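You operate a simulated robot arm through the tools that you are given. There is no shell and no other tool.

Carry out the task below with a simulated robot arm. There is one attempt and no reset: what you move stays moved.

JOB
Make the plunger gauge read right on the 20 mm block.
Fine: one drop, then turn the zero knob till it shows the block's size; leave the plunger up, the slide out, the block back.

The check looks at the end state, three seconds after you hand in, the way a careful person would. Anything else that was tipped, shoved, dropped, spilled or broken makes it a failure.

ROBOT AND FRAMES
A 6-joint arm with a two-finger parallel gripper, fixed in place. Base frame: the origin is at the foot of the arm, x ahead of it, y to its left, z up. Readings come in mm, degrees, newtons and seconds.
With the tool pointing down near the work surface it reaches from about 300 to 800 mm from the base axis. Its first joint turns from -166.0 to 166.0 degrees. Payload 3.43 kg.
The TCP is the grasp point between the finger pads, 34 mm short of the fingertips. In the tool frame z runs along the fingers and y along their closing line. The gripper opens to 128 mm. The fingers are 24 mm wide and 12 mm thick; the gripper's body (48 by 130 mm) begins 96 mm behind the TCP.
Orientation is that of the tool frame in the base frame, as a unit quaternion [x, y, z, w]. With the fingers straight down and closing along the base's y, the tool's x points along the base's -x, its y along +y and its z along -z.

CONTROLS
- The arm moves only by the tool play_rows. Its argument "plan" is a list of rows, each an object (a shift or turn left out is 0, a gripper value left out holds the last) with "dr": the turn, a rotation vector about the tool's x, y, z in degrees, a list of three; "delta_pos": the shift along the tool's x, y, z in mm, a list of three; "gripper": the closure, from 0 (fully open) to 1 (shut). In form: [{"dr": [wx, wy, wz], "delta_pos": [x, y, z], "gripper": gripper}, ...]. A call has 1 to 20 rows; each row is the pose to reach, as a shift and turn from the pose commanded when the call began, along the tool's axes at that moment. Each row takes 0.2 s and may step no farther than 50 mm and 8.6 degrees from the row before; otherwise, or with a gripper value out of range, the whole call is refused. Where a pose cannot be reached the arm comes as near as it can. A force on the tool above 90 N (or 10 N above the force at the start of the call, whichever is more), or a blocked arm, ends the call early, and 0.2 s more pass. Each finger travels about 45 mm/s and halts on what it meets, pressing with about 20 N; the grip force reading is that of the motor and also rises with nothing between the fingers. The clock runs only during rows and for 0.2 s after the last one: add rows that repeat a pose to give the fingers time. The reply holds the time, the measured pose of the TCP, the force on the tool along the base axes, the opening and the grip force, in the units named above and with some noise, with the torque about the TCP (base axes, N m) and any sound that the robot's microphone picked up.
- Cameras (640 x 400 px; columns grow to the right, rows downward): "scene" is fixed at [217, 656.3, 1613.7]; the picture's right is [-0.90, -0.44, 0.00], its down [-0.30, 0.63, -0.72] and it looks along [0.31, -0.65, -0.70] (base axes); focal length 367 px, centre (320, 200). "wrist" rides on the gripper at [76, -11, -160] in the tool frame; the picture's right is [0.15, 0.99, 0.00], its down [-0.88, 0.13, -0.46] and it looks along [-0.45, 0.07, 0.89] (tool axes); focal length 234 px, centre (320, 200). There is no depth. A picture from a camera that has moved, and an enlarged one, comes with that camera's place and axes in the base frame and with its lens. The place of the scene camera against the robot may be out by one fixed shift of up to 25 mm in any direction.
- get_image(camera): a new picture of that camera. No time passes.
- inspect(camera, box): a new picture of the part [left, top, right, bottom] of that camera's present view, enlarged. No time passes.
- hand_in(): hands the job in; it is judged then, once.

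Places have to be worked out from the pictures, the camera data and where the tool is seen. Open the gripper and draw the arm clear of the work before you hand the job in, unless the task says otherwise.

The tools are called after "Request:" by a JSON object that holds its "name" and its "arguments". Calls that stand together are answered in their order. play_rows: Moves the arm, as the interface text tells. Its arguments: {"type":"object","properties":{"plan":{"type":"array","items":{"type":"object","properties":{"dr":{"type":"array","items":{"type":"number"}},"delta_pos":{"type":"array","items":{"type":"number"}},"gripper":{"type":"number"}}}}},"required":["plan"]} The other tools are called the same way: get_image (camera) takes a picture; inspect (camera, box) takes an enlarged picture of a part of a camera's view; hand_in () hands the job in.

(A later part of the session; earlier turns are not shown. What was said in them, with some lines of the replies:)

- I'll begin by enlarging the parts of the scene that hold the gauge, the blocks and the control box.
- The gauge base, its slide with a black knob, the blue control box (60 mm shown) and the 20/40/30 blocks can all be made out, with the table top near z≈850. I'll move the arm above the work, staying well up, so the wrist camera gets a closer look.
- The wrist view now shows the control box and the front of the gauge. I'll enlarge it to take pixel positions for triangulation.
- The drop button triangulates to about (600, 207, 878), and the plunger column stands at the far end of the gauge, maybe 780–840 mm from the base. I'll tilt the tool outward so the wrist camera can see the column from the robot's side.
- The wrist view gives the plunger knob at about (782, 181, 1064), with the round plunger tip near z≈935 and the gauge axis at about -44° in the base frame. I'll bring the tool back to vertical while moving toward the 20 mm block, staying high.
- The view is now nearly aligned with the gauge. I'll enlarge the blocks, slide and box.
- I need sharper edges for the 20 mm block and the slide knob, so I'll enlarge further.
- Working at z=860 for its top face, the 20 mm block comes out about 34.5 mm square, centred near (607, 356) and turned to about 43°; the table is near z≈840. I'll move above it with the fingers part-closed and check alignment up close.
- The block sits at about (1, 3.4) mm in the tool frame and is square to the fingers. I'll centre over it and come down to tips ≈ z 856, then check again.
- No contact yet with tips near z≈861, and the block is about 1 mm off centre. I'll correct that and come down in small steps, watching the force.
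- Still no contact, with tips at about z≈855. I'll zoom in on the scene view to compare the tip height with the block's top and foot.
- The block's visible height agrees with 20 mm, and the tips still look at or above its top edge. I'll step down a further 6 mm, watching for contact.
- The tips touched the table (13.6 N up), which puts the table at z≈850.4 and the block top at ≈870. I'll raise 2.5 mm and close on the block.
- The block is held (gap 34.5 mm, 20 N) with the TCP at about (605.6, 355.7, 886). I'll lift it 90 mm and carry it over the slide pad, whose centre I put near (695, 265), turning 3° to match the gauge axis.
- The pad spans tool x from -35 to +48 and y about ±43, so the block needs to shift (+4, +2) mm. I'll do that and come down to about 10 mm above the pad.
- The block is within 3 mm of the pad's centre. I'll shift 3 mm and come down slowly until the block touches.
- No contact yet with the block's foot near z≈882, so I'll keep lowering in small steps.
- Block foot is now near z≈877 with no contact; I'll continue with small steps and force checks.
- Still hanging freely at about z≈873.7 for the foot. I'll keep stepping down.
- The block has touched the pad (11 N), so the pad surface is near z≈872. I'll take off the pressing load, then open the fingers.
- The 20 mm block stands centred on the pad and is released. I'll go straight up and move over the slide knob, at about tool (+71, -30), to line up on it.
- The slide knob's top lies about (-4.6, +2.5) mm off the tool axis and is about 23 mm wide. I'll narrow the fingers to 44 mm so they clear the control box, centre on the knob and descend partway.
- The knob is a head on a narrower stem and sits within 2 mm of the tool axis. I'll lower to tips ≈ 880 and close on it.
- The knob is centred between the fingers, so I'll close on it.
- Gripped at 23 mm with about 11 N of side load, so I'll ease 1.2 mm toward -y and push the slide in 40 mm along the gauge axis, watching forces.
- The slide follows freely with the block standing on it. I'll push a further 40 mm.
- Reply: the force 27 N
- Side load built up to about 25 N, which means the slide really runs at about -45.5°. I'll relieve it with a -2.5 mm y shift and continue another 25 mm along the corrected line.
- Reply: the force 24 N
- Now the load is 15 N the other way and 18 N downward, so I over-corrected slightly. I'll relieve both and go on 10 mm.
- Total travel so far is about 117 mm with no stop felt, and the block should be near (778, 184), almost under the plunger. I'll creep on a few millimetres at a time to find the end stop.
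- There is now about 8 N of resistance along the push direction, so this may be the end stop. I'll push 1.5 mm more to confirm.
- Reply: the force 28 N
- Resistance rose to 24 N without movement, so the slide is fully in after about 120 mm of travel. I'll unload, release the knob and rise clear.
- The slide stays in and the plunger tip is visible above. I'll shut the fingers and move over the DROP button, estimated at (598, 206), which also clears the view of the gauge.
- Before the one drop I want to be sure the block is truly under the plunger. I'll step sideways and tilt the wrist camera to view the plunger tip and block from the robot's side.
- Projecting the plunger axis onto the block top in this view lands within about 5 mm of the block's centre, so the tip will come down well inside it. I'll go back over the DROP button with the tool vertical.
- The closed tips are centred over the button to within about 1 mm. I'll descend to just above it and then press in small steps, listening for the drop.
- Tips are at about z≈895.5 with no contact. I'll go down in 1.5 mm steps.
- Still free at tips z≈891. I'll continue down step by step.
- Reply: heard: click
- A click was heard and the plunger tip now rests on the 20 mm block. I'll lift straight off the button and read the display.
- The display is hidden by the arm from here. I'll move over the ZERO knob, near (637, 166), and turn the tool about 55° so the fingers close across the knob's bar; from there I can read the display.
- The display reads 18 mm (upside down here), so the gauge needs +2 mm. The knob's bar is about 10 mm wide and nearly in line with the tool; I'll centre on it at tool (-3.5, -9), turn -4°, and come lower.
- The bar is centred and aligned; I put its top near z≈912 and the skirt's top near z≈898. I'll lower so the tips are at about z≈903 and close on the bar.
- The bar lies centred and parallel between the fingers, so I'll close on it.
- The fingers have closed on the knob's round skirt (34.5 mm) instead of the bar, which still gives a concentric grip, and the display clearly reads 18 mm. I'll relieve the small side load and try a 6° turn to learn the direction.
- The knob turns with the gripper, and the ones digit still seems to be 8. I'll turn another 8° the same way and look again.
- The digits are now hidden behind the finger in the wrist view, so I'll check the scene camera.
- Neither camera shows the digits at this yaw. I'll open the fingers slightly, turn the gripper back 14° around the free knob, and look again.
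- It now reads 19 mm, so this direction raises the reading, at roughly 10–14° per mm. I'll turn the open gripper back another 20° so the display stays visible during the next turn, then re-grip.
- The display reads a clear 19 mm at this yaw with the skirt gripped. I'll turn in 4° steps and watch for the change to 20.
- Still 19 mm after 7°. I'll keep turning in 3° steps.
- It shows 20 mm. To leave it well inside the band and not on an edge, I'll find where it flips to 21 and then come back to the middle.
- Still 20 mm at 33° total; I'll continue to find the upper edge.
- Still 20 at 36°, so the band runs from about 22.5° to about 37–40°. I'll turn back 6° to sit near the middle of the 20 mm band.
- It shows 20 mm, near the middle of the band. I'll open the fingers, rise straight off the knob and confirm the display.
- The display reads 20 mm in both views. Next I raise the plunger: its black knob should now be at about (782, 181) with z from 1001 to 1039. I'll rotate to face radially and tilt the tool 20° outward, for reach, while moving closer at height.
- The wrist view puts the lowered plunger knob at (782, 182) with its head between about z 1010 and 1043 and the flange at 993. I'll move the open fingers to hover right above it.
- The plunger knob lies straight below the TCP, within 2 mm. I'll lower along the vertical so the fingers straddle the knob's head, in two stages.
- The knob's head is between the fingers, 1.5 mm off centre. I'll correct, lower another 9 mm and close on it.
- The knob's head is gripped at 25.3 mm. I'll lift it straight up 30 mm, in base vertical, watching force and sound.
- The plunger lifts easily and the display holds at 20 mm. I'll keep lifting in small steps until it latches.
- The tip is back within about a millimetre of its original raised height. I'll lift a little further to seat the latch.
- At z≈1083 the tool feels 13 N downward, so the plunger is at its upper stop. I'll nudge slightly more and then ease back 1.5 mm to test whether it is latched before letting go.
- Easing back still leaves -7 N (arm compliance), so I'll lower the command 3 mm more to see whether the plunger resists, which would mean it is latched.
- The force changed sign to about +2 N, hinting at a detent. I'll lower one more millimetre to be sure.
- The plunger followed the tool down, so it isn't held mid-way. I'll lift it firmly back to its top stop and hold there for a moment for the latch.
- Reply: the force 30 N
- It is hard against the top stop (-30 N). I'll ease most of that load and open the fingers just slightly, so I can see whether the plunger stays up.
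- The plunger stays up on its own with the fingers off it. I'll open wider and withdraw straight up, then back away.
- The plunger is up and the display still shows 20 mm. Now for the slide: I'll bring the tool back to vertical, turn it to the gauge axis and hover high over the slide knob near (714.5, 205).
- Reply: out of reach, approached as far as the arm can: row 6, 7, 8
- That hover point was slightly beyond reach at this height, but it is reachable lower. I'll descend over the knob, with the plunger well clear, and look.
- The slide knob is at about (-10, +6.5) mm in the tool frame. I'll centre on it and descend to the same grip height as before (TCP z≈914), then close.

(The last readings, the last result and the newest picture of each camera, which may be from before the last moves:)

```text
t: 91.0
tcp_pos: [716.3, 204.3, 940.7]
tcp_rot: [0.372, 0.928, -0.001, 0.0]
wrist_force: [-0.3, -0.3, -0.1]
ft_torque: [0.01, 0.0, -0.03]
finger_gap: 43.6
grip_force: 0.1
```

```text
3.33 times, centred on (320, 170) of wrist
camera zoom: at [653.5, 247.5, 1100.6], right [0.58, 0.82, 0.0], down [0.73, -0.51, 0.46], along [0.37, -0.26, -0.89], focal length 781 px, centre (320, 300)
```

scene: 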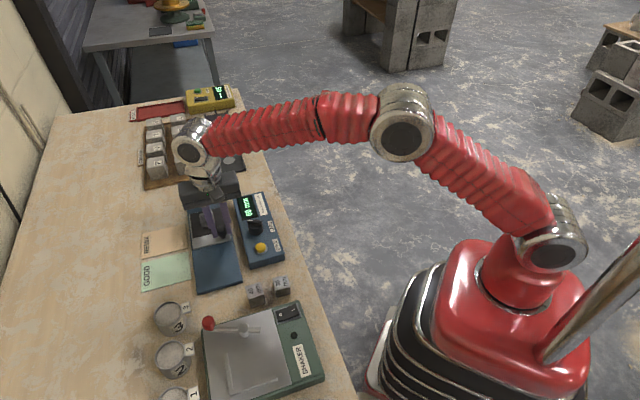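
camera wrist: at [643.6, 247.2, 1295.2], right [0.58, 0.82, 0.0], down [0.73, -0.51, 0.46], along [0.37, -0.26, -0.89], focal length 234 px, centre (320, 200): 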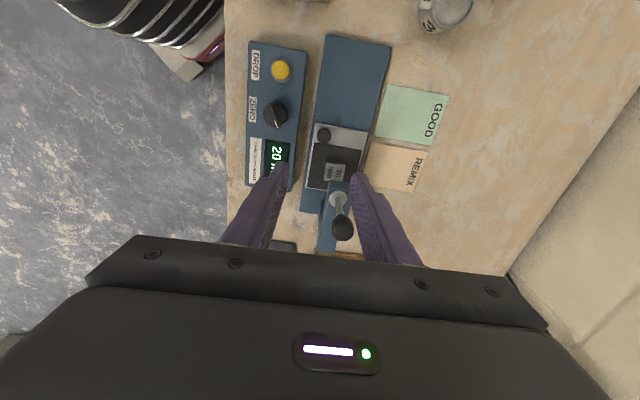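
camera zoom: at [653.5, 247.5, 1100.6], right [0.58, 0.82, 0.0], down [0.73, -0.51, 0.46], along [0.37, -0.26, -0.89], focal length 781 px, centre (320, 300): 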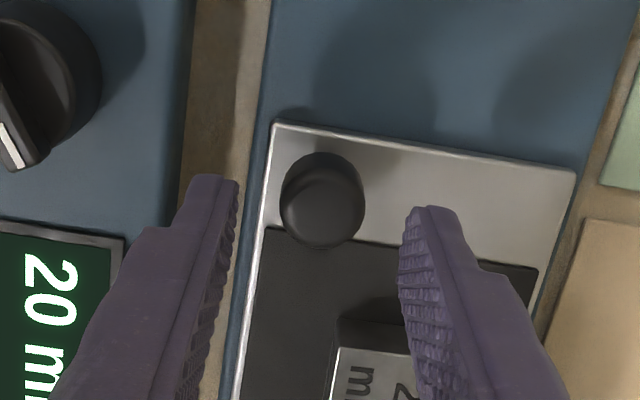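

Compared with the earlier grip, the knob is centred. I'll go down 27 mm and close.

Request:
{"name": "play_rows", "arguments": {"plan": [{"delta_pos": [0, 0, 12]}, {"delta_pos": [0, 0, 22]}, {"delta_pos": [0, 0, 27]}, {"delta_pos": [0, 0, 27]}, {"delta_pos": [0, 0, 27], "gripper": 0.75}, {"delta_pos": [0, 0, 27], "gripper": 0.88}, {"delta_pos": [0, 0, 27], "gripper": 1.0}, {"delta_pos": [0, 0, 27], "gripper": 1.0}]}}

Request:
{"name": "inspect", "arguments": {"camera": "wrist", "box": [250, 110, 390, 230]}}

```text
t: 92.8
tcp_pos: [716.1, 204.5, 914.8]
tcp_rot: [0.371, 0.929, 0.0, 0.0]
wrist_force: [-1.8, -1.8, -1.3]
ft_torque: [-0.01, 0.05, 0.06]
finger_gap: 23.1
grip_force: 45.4
```

```text
3.33 times, centred on (320, 170) of wrist
camera zoom: at [654.2, 247.6, 1074.0], right [0.58, 0.82, 0.0], down [0.73, -0.51, 0.46], along [0.37, -0.26, -0.89], focal length 781 px, centre (320, 300)
```

zoom: 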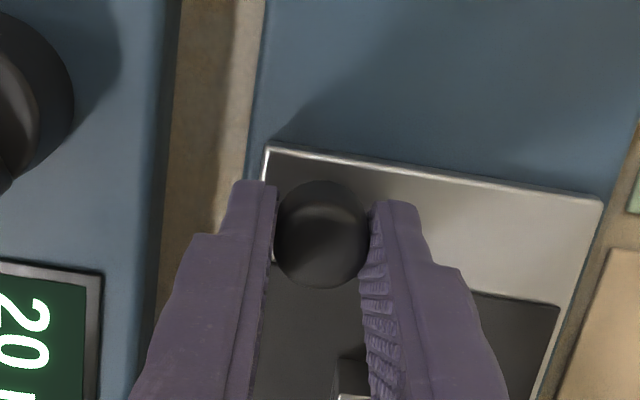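

Gripped cleanly with little side load. I'll pull the slide out 40 mm along its line first.

Request:
{"name": "play_rows", "arguments": {"plan": [{"delta_pos": [5, 0.1, 0]}, {"delta_pos": [10, 0.2, 0]}, {"delta_pos": [15, 0.35, 0]}, {"delta_pos": [20, 0.5, 0]}, {"delta_pos": [25, 0.6, 0]}, {"delta_pos": [30, 0.7, 0]}, {"delta_pos": [35, 0.8, 0]}, {"delta_pos": [40, 0.9, 0]}]}}

Request:
{"name": "inspect", "arguments": {"camera": "scene", "box": [160, 150, 280, 290]}}

```text
t: 94.6
tcp_pos: [687.0, 231.9, 914.6]
tcp_rot: [0.371, 0.929, 0.001, 0.0]
wrist_force: [4.0, 4.1, -0.1]
ft_torque: [0.39, 0.15, 0.05]
finger_gap: 23.0
grip_force: 44.4
```

```text
2.86 times, centred on (220, 220) of scene
camera zoom: at [217.0, 656.3, 1613.7], right [-0.9, -0.44, 0.0], down [-0.3, 0.63, -0.72], along [0.31, -0.65, -0.7], focal length 1048 px, centre (606, 143)
```

zoom: 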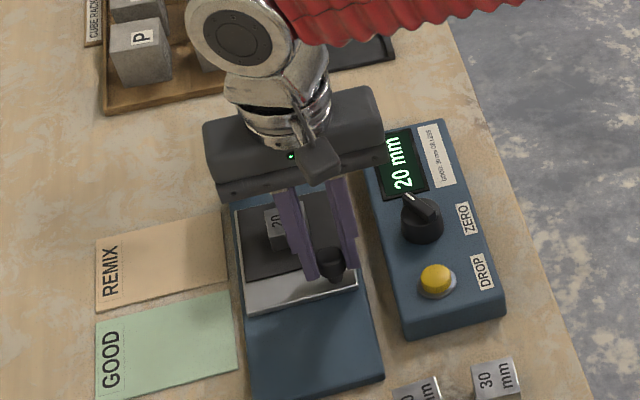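

The slide is coming out with under 6 N of side load. I'll pull another 40 mm.

Request:
{"name": "play_rows", "arguments": {"plan": [{"delta_pos": [5, 0.3, 0]}, {"delta_pos": [10, 0.5, 0]}, {"delta_pos": [15, 0.7, 0]}, {"delta_pos": [20, 0.9, 0]}, {"delta_pos": [25, 1.0, 0]}, {"delta_pos": [30, 1.15, 0]}, {"delta_pos": [35, 1.3, 0]}, {"delta_pos": [40, 1.4, 0]}]}}

Request:
{"name": "play_rows", "arguments": {"plan": [{"delta_pos": [5, 0.1, 0]}, {"delta_pos": [10, 0.3, 0]}, {"delta_pos": [15, 0.4, 0]}, {"delta_pos": [20, 0.6, 0]}, {"delta_pos": [25, 0.7, 0]}, {"delta_pos": [30, 0.8, 0]}]}}

Request:
{"name": "inspect", "arguments": {"camera": "scene", "box": [160, 150, 280, 300]}}

```text
t: 96.4
tcp_pos: [658.9, 259.5, 914.6]
tcp_rot: [0.37, 0.929, 0.001, 0.0]
wrist_force: [10.6, 10.4, 5.8]
ft_torque: [0.34, -0.32, 0.0]
finger_gap: 23.2
grip_force: 44.5
```

```text
t: 97.8
tcp_pos: [637.8, 280.9, 914.8]
tcp_rot: [0.371, 0.929, 0.0, 0.0]
wrist_force: [9.5, 8.5, 3.6]
ft_torque: [0.09, -0.4, 0.11]
finger_gap: 23.0
grip_force: 44.7
```

```text
2.67 times, centred on (220, 225) of scene
camera zoom: at [217.0, 656.3, 1613.7], right [-0.9, -0.44, 0.0], down [-0.3, 0.63, -0.72], along [0.31, -0.65, -0.7], focal length 978 px, centre (587, 133)
```

zoom: 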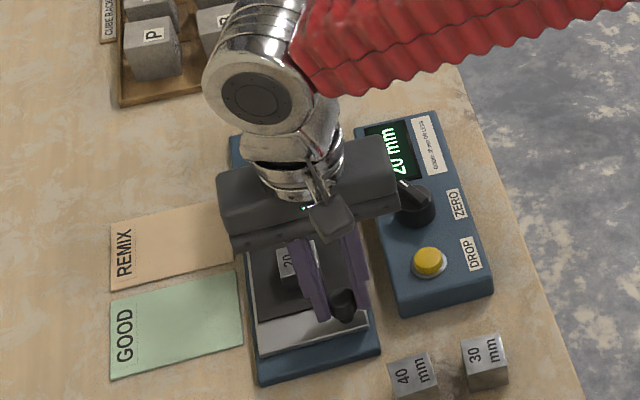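

About 12 mm remains to the original place. I'll relieve the side load and creep out the rest until the stop is felt.

Request:
{"name": "play_rows", "arguments": {"plan": [{"delta_pos": [0, 1.2, 0]}, {"delta_pos": [3, 1.3, 0]}, {"delta_pos": [6, 1.4, 0]}, {"delta_pos": [9, 1.5, 0]}, {"delta_pos": [9, 1.5, 0]}]}}

Request:
{"name": "play_rows", "arguments": {"plan": [{"delta_pos": [1.2, 0, 0]}, {"delta_pos": [2.5, 0, 0]}, {"delta_pos": [2.5, 0, 0]}]}}

Request:
{"name": "play_rows", "arguments": {"plan": [{"delta_pos": [0.8, 0, 0]}, {"delta_pos": [1.5, 0, 0]}, {"delta_pos": [1.5, 0, 0]}]}}

```text
t: 99.0
tcp_pos: [631.1, 288.0, 914.7]
tcp_rot: [0.372, 0.928, -0.001, 0.0]
wrist_force: [-12.0, -11.0, 14.4]
ft_torque: [-0.14, 0.62, 0.02]
finger_gap: 23.1
grip_force: 45.1
```

```text
t: 99.8
tcp_pos: [631.2, 288.3, 914.0]
tcp_rot: [0.371, 0.929, 0.0, 0.001]
wrist_force: [-4.2, -21.2, 12.1]
ft_torque: [-0.53, 0.22, 0.04]
finger_gap: 23.3
grip_force: 45.6
```

```text
t: 100.6
tcp_pos: [630.8, 288.1, 915.3]
tcp_rot: [0.372, 0.928, 0.0, 0.0]
wrist_force: [11.7, -31.8, 5.6]
ft_torque: [-0.58, 0.05, 0.09]
finger_gap: 23.1
grip_force: 45.2
```

The slide is at its outer stop (30 N resisting, no further movement). I'll unload, release the knob and rise.

Request:
{"name": "play_rows", "arguments": {"plan": [{"delta_pos": [-1.5, -0.8, 0]}, {"delta_pos": [-2.5, -1.4, 0]}, {"delta_pos": [-2.5, -1.4, 0]}, {"delta_pos": [-2.5, -1.4, 0], "gripper": 0.75}, {"delta_pos": [-2.5, -1.4, 0], "gripper": 0.66}, {"delta_pos": [-2.5, -1.4, 0], "gripper": 0.66}, {"delta_pos": [-2.5, -1.4, -15], "gripper": 0.66}, {"delta_pos": [-2.5, -1.4, -45], "gripper": 0.66}, {"delta_pos": [-2.5, -1.4, -75], "gripper": 0.6}, {"delta_pos": [-2.5, -1.4, -75], "gripper": 0.58}]}}

Request:
{"name": "inspect", "arguments": {"camera": "wrist", "box": [240, 110, 420, 250]}}

Request:
{"name": "inspect", "arguments": {"camera": "scene", "box": [160, 150, 280, 300]}}

```text
t: 102.8
tcp_pos: [629.8, 288.3, 990.2]
tcp_rot: [0.37, 0.929, 0.0, 0.001]
wrist_force: [0.1, 0.1, -0.4]
ft_torque: [-0.01, 0.01, 0.02]
finger_gap: 54.4
grip_force: 0.1
```

```text
2.86 times, centred on (330, 180) of wrist
camera zoom: at [569.0, 333.4, 1150.0], right [0.58, 0.82, 0.0], down [0.73, -0.51, 0.46], along [0.37, -0.26, -0.89], focal length 669 px, centre (291, 257)
```

zoom: 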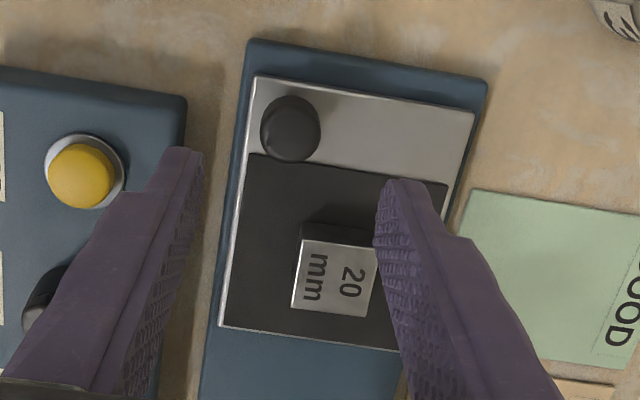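

```text
2.67 times, centred on (220, 225) of scene
camera zoom: at [217.0, 656.3, 1613.7], right [-0.9, -0.44, 0.0], down [-0.3, 0.63, -0.72], along [0.31, -0.65, -0.7], focal length 978 px, centre (587, 133)
```

zoom: 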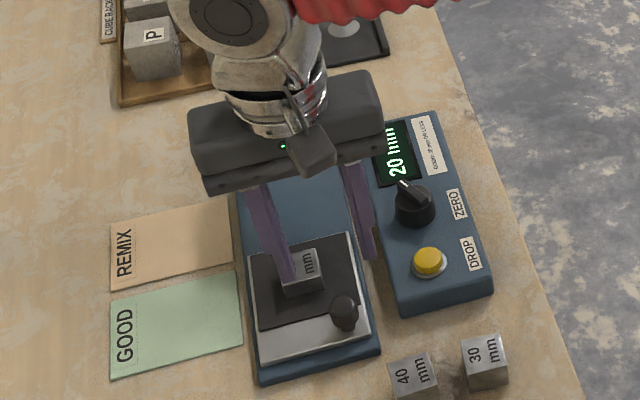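

The slide is fully out with the block still at pad centre, at tool (-62, 30). I'll move over it, lower partway and check alignment.

Request:
{"name": "play_rows", "arguments": {"plan": [{"delta_pos": [-22, 10, 0]}, {"delta_pos": [-45, 20, 0]}, {"delta_pos": [-64.3, 30, 0]}, {"delta_pos": [-64.3, 30, 25]}, {"delta_pos": [-64.3, 30, 50]}, {"delta_pos": [-64.3, 30, 50]}]}}

Request:
{"name": "inspect", "arguments": {"camera": "wrist", "box": [230, 100, 410, 230]}}

```text
t: 104.2
tcp_pos: [696.7, 266.7, 939.0]
tcp_rot: [0.371, 0.929, 0.0, 0.0]
wrist_force: [-0.8, -0.8, -0.4]
ft_torque: [-0.03, 0.0, 0.03]
finger_gap: 54.0
grip_force: 0.1
```

```text
3.08 times, centred on (320, 165) of wrist
camera zoom: at [634.4, 310.5, 1098.3], right [0.58, 0.82, 0.0], down [0.73, -0.51, 0.46], along [0.37, -0.26, -0.89], focal length 720 px, centre (320, 308)
```

zoom: 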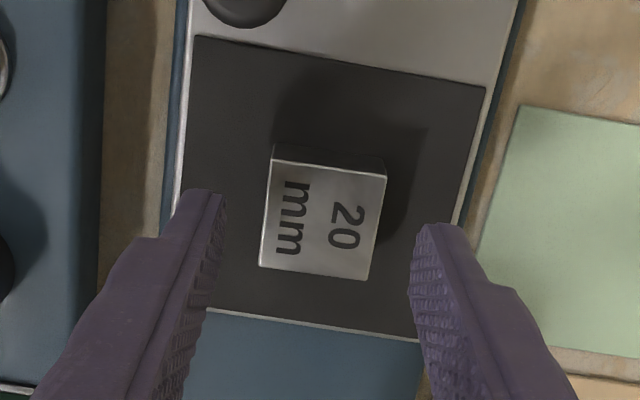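

The block is centred to within a millimetre. I'll lower to TCP z≈908.5 and grip it.

Request:
{"name": "play_rows", "arguments": {"plan": [{"delta_pos": [-0.9, 0.8, 12]}, {"delta_pos": [-0.9, 0.8, 24]}, {"delta_pos": [-0.9, 0.8, 30.5]}, {"delta_pos": [-0.9, 0.8, 30.5]}, {"delta_pos": [-0.9, 0.8, 30.5], "gripper": 0.7}, {"delta_pos": [-0.9, 0.8, 30.5], "gripper": 0.85}, {"delta_pos": [-0.9, 0.8, 30.5], "gripper": 1.0}, {"delta_pos": [-0.9, 0.8, 30.5], "gripper": 1.0}]}}

Request:
{"name": "inspect", "arguments": {"camera": "wrist", "box": [230, 100, 410, 230]}}

```text
t: 106.0
tcp_pos: [698.0, 266.2, 907.4]
tcp_rot: [0.372, 0.928, -0.001, 0.001]
wrist_force: [0.0, 0.3, -0.2]
ft_torque: [0.0, -0.02, 0.01]
finger_gap: 34.7
grip_force: 20.0
```

```text
3.08 times, centred on (320, 165) of wrist
camera zoom: at [636.7, 310.1, 1067.7], right [0.58, 0.82, 0.0], down [0.73, -0.51, 0.46], along [0.37, -0.26, -0.89], focal length 720 px, centre (320, 308)
```

zoom: 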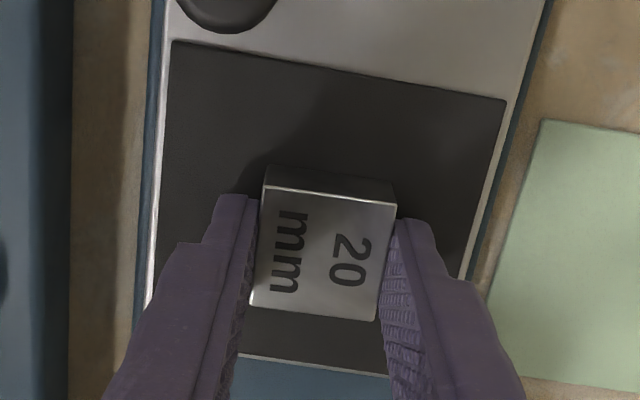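

Block held at 34.7 mm. I'll lift 70 mm and carry it back over its original spot at about (606, 355), restoring its 3° angle.

Request:
{"name": "play_rows", "arguments": {"plan": [{"delta_pos": [0, 0, -15]}, {"delta_pos": [0, 0, -45]}, {"delta_pos": [0, 0, -75]}, {"delta_pos": [30, 0.2, -75]}, {"delta_pos": [65, 0.4, -75], "dr": [0, 0, 1]}, {"delta_pos": [100, 0.6, -75], "dr": [0, 0, 2]}, {"delta_pos": [120, 0.7, -75], "dr": [0, 0, 3]}, {"delta_pos": [127.7, 0.8, -75], "dr": [0, 0, 3.2]}, {"delta_pos": [127.7, 0.8, -75], "dr": [0, 0, 3.2]}]}}

Request:
{"name": "get_image", "arguments": {"camera": "wrist"}}

Request:
{"name": "inspect", "arguments": {"camera": "scene", "box": [160, 180, 300, 320]}}

```text
t: 108.0
tcp_pos: [607.7, 355.0, 982.6]
tcp_rot: [0.398, 0.918, -0.001, 0.0]
wrist_force: [-0.5, 0.6, -1.6]
ft_torque: [0.0, -0.01, -0.01]
finger_gap: 34.7
grip_force: 19.7
```

```text
taken
camera wrist: at [547.2, 402.7, 1142.2], right [0.62, 0.78, 0.0], down [0.7, -0.55, 0.46], along [0.36, -0.28, -0.89], focal length 234 px, centre (320, 200)
```

wrist: 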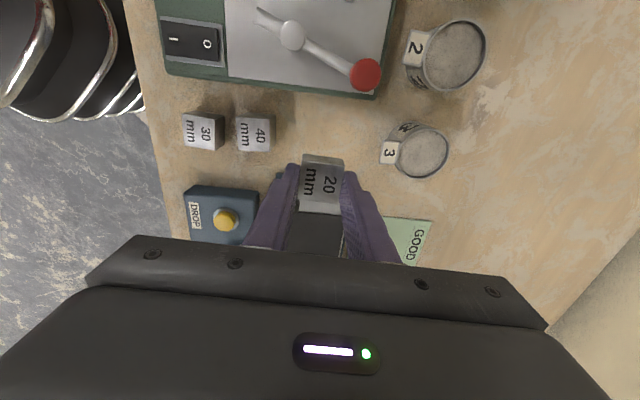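

```text
2.86 times, centred on (230, 250) of scene
camera zoom: at [217.0, 656.3, 1613.7], right [-0.9, -0.44, 0.0], down [-0.3, 0.63, -0.72], along [0.31, -0.65, -0.7], focal length 1048 px, centre (577, 57)
```

zoom: 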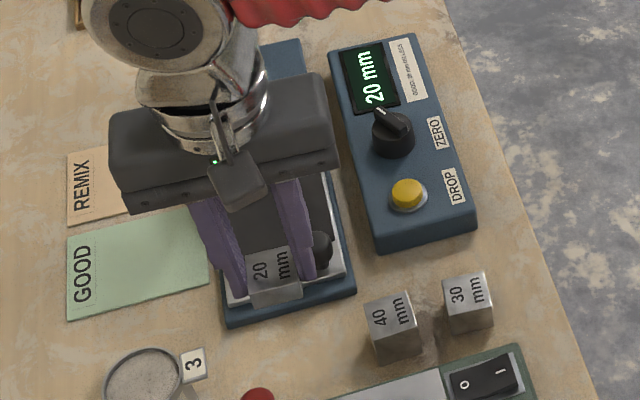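

The neighbouring blocks and cup appear where they did at pick-up. I'll lower to about 11 mm above the table and compare with the earlier view for exact placement.

Request:
{"name": "play_rows", "arguments": {"plan": [{"delta_pos": [0, 0, 25]}, {"delta_pos": [0, 0, 50]}, {"delta_pos": [0, 0, 75]}, {"delta_pos": [0, 0, 87]}, {"delta_pos": [0, 0, 87]}]}}

Request:
{"name": "get_image", "arguments": {"camera": "wrist"}}

Request:
{"name": "inspect", "arguments": {"camera": "wrist", "box": [100, 110, 280, 220]}}

Request:
{"name": "inspect", "arguments": {"camera": "scene", "box": [200, 260, 300, 320]}}

```text
t: 109.2
tcp_pos: [605.4, 354.8, 897.3]
tcp_rot: [0.397, 0.918, 0.0, 0.0]
wrist_force: [0.8, -1.0, -1.8]
ft_torque: [-0.02, 0.03, -0.01]
finger_gap: 34.5
grip_force: 19.9
```

```text
taken
camera wrist: at [546.4, 402.7, 1057.1], right [0.62, 0.78, 0.0], down [0.7, -0.55, 0.46], along [0.36, -0.28, -0.89], focal length 234 px, centre (320, 200)
```

wrist: 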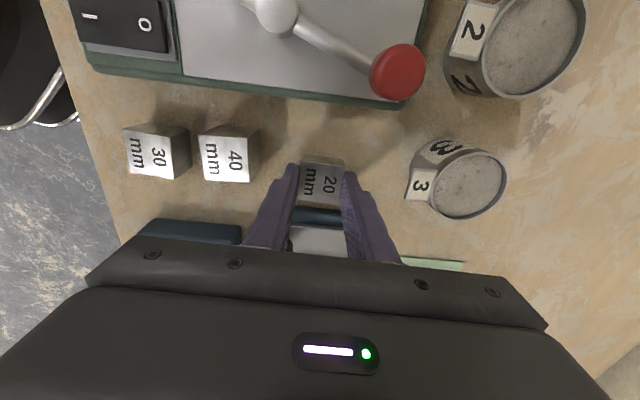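

```text
3.56 times, centred on (190, 165) of wrist
camera zoom: at [546.4, 402.7, 1057.1], right [0.62, 0.78, 0.0], down [0.7, -0.55, 0.46], along [0.36, -0.28, -0.89], focal length 833 px, centre (782, 324)
```

zoom: 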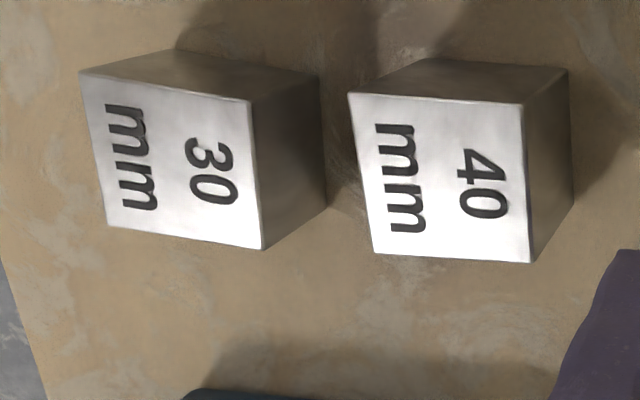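

```text
6.40 times, centred on (250, 290) of scene
camera zoom: at [217.0, 656.3, 1613.7], right [-0.9, -0.44, 0.0], down [-0.3, 0.63, -0.72], along [0.31, -0.65, -0.7], focal length 2347 px, centre (768, -376)
```

zoom: 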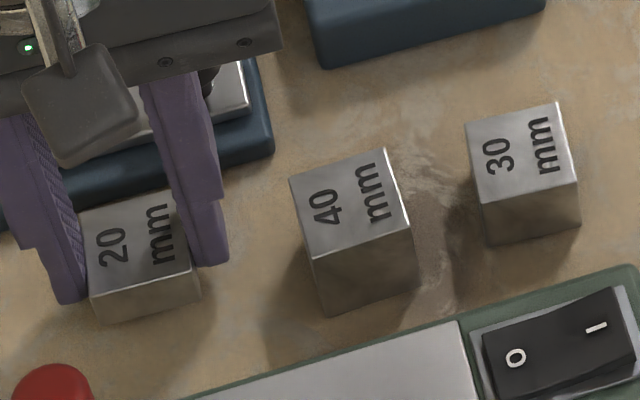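

In the scene view, lowering the block from here would put it within about 1 mm of its original place. I'll set it down gently.

Request:
{"name": "play_rows", "arguments": {"plan": [{"delta_pos": [0, 0, 3]}, {"delta_pos": [0, 0, 6]}, {"delta_pos": [0, 0, 9]}, {"delta_pos": [0, 0, 9]}]}}

Request:
{"name": "play_rows", "arguments": {"plan": [{"delta_pos": [0, 0, 1]}, {"delta_pos": [0, 0, 1.5]}, {"delta_pos": [0, 0, 1.5]}]}}

```text
t: 110.2
tcp_pos: [606.6, 354.4, 887.4]
tcp_rot: [0.397, 0.918, 0.0, 0.001]
wrist_force: [-0.8, -0.8, -1.9]
ft_torque: [0.01, 0.0, 0.05]
finger_gap: 34.6
grip_force: 20.6
```

```text
t: 111.0
tcp_pos: [607.5, 354.0, 886.1]
tcp_rot: [0.397, 0.918, -0.001, 0.0]
wrist_force: [-0.5, -1.0, -2.4]
ft_torque: [-0.02, -0.02, 0.03]
finger_gap: 34.5
grip_force: 20.1
```

Still hanging at TCP z≈886; I'll lower a little further until contact.

Request:
{"name": "play_rows", "arguments": {"plan": [{"delta_pos": [0, 0, 0.7]}, {"delta_pos": [0, 0, 1.2]}, {"delta_pos": [0, 0, 1.2]}]}}

Request:
{"name": "inspect", "arguments": {"camera": "scene", "box": [200, 260, 300, 320]}}

```text
t: 111.8
tcp_pos: [606.6, 354.5, 886.2]
tcp_rot: [0.398, 0.918, 0.0, 0.0]
wrist_force: [0.8, -2.7, 2.7]
ft_torque: [-0.03, 0.03, 0.0]
finger_gap: 34.5
grip_force: 19.7
```

```text
6.40 times, centred on (250, 290) of scene
camera zoom: at [217.0, 656.3, 1613.7], right [-0.9, -0.44, 0.0], down [-0.3, 0.63, -0.72], along [0.31, -0.65, -0.7], focal length 2347 px, centre (768, -376)
```

zoom: 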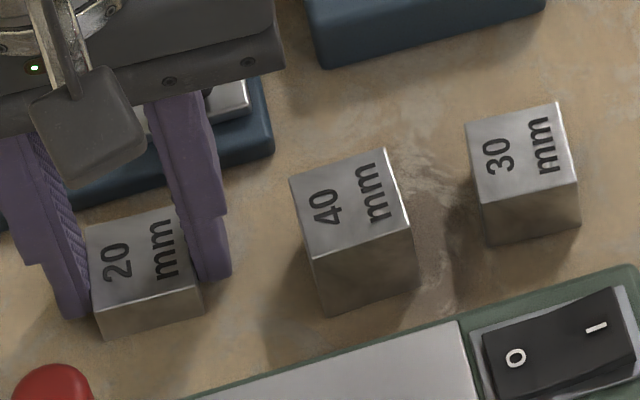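

The block has touched the table and its label matches the original position to within about a millimetre. I'll open the fingers and lift clear.

Request:
{"name": "play_rows", "arguments": {"plan": [{"gripper": 0.68}, {"gripper": 0.62}, {"gripper": 0.58}, {"gripper": 0.58}, {"delta_pos": [0, 0, -15]}, {"delta_pos": [0, 0, -50]}, {"delta_pos": [0, 0, -95]}, {"delta_pos": [0, 0, -140]}, {"delta_pos": [0, 0, -140]}]}}

Request:
{"name": "get_image", "arguments": {"camera": "wrist"}}

Request:
{"name": "inspect", "arguments": {"camera": "scene", "box": [200, 260, 300, 320]}}

```text
t: 113.8
tcp_pos: [609.3, 354.5, 1025.8]
tcp_rot: [0.397, 0.918, 0.0, 0.0]
wrist_force: [0.4, 0.1, 0.2]
ft_torque: [0.0, 0.01, 0.0]
finger_gap: 53.7
grip_force: 0.1
```

```text
taken
camera wrist: at [548.6, 402.3, 1185.2], right [0.62, 0.78, 0.0], down [0.7, -0.55, 0.46], along [0.36, -0.28, -0.89], focal length 234 px, centre (320, 200)
```

wrist: 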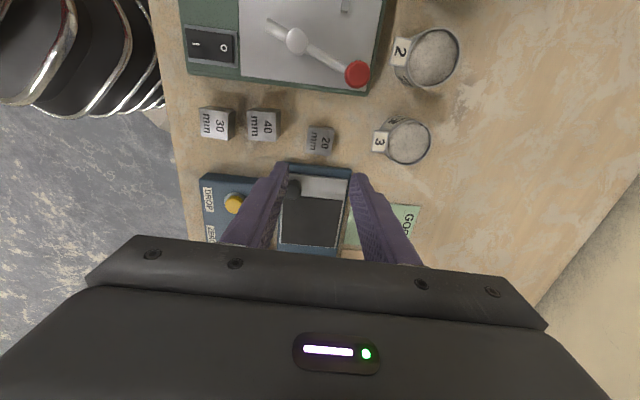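

```text
6.40 times, centred on (250, 290) of scene
camera zoom: at [217.0, 656.3, 1613.7], right [-0.9, -0.44, 0.0], down [-0.3, 0.63, -0.72], along [0.31, -0.65, -0.7], focal length 2347 px, centre (768, -376)
```

zoom: 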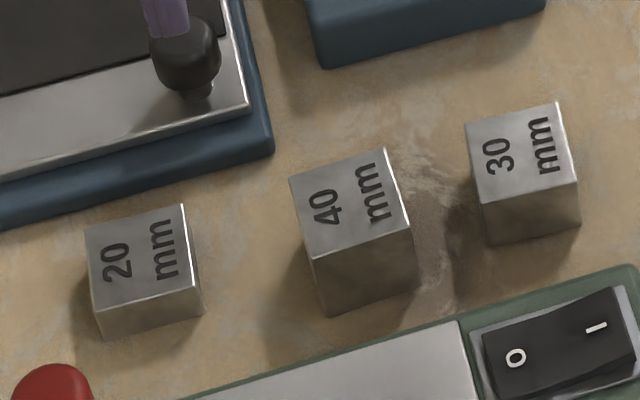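

The block is back beside its neighbours as at the start, and the slide's edge sits exactly where it was. I'll open the gripper fully and draw the arm up and away, then check everything.

Request:
{"name": "play_rows", "arguments": {"plan": [{"delta_pos": [0, -5, -40]}, {"delta_pos": [3, -25, -80], "gripper": 0.3}, {"delta_pos": [9, -55, -115], "gripper": 0.0}, {"delta_pos": [15, -90, -145], "gripper": 0.0}, {"delta_pos": [21, -125, -175], "gripper": 0.0}, {"delta_pos": [27, -158, -205], "gripper": 0.0}, {"delta_pos": [33, -187, -224], "gripper": 0.0}, {"delta_pos": [33, -187, -224], "gripper": 0.0}]}}

Request:
{"name": "get_image", "arguments": {"camera": "scene"}}

Request:
{"name": "inspect", "arguments": {"camera": "scene", "box": [140, 130, 300, 290]}}

Request:
{"name": "inspect", "arguments": {"camera": "scene", "box": [170, 140, 250, 200]}}

```text
t: 115.6
tcp_pos: [445.7, 249.9, 1251.4]
tcp_rot: [0.398, 0.918, -0.001, 0.0]
wrist_force: [-0.1, -0.7, -0.3]
ft_torque: [-0.02, 0.0, -0.02]
finger_gap: 127.9
grip_force: 0.1
```

```text
taken
```

scene: 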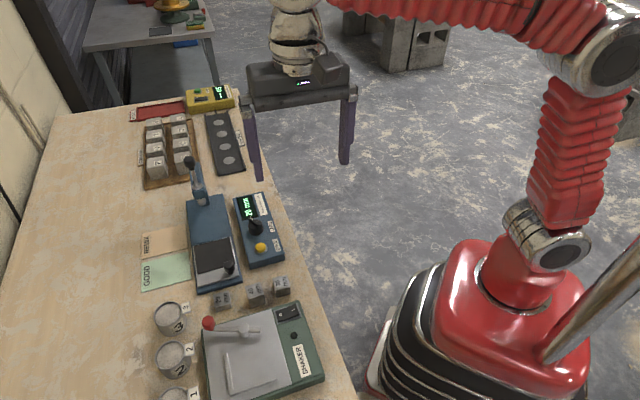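

```text
2.50 times, centred on (220, 210) of scene
camera zoom: at [217.0, 656.3, 1613.7], right [-0.9, -0.44, 0.0], down [-0.3, 0.63, -0.72], along [0.31, -0.65, -0.7], focal length 917 px, centre (570, 175)
```

zoom: 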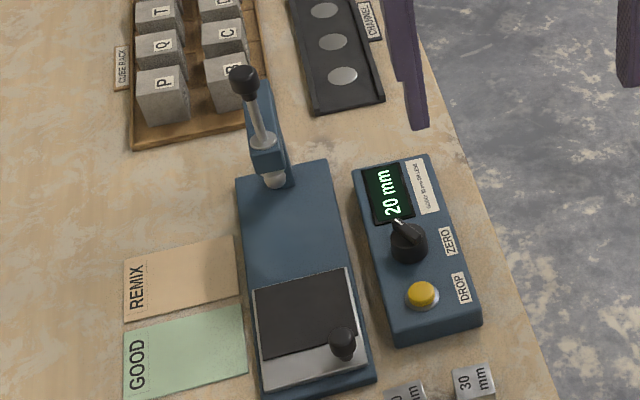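

```text
6.67 times, centred on (210, 170) of scene
camera zoom: at [217.0, 656.3, 1613.7], right [-0.9, -0.44, 0.0], down [-0.3, 0.63, -0.72], along [0.31, -0.65, -0.7], focal length 2445 px, centre (1053, 400)
```

zoom: 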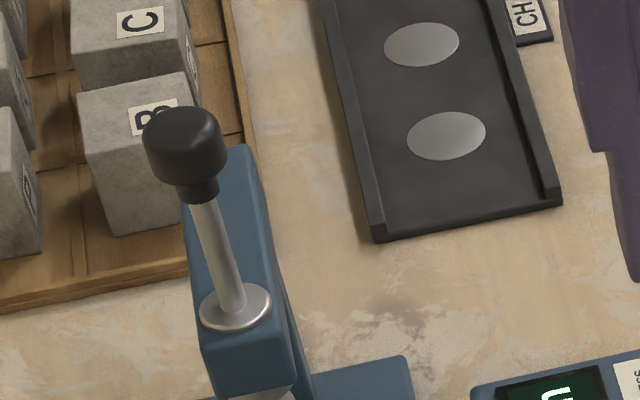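

The last pictures show the display at 20 mm and the plunger up exactly as in the first picture. The slide is out, the 20 mm block is back in its row, nothing else has moved, and the arm is clear with the gripper open. I'm handing the job in.

Request:
{"name": "hand_in", "arguments": {}}

```text
The job is handed in.
```

I zeroed the gauge on the 20 mm block and handed the job in; I don't have the check's result.

- **Reading:** one press of DROP on the 20 mm block gave 18 mm. I turned the ZERO knob until it showed 20 mm, then set it well inside the range that reads 20. It still showed 20 mm after the plunger was raised and the slide pulled out.
- **Plunger:** it is up at its top stop and stayed there after I let go. While I still held it, I let it down about 6 mm to test for a latch and found none part-way. I raised it again before releasing it.
- **Slide:** pulled out to its outer stop, where it was at the start.
- **Block:** back in its row, within about 1 mm of where it stood.

I saw nothing else moved in the last pictures. The arm is clear of the bench with the gripper open.
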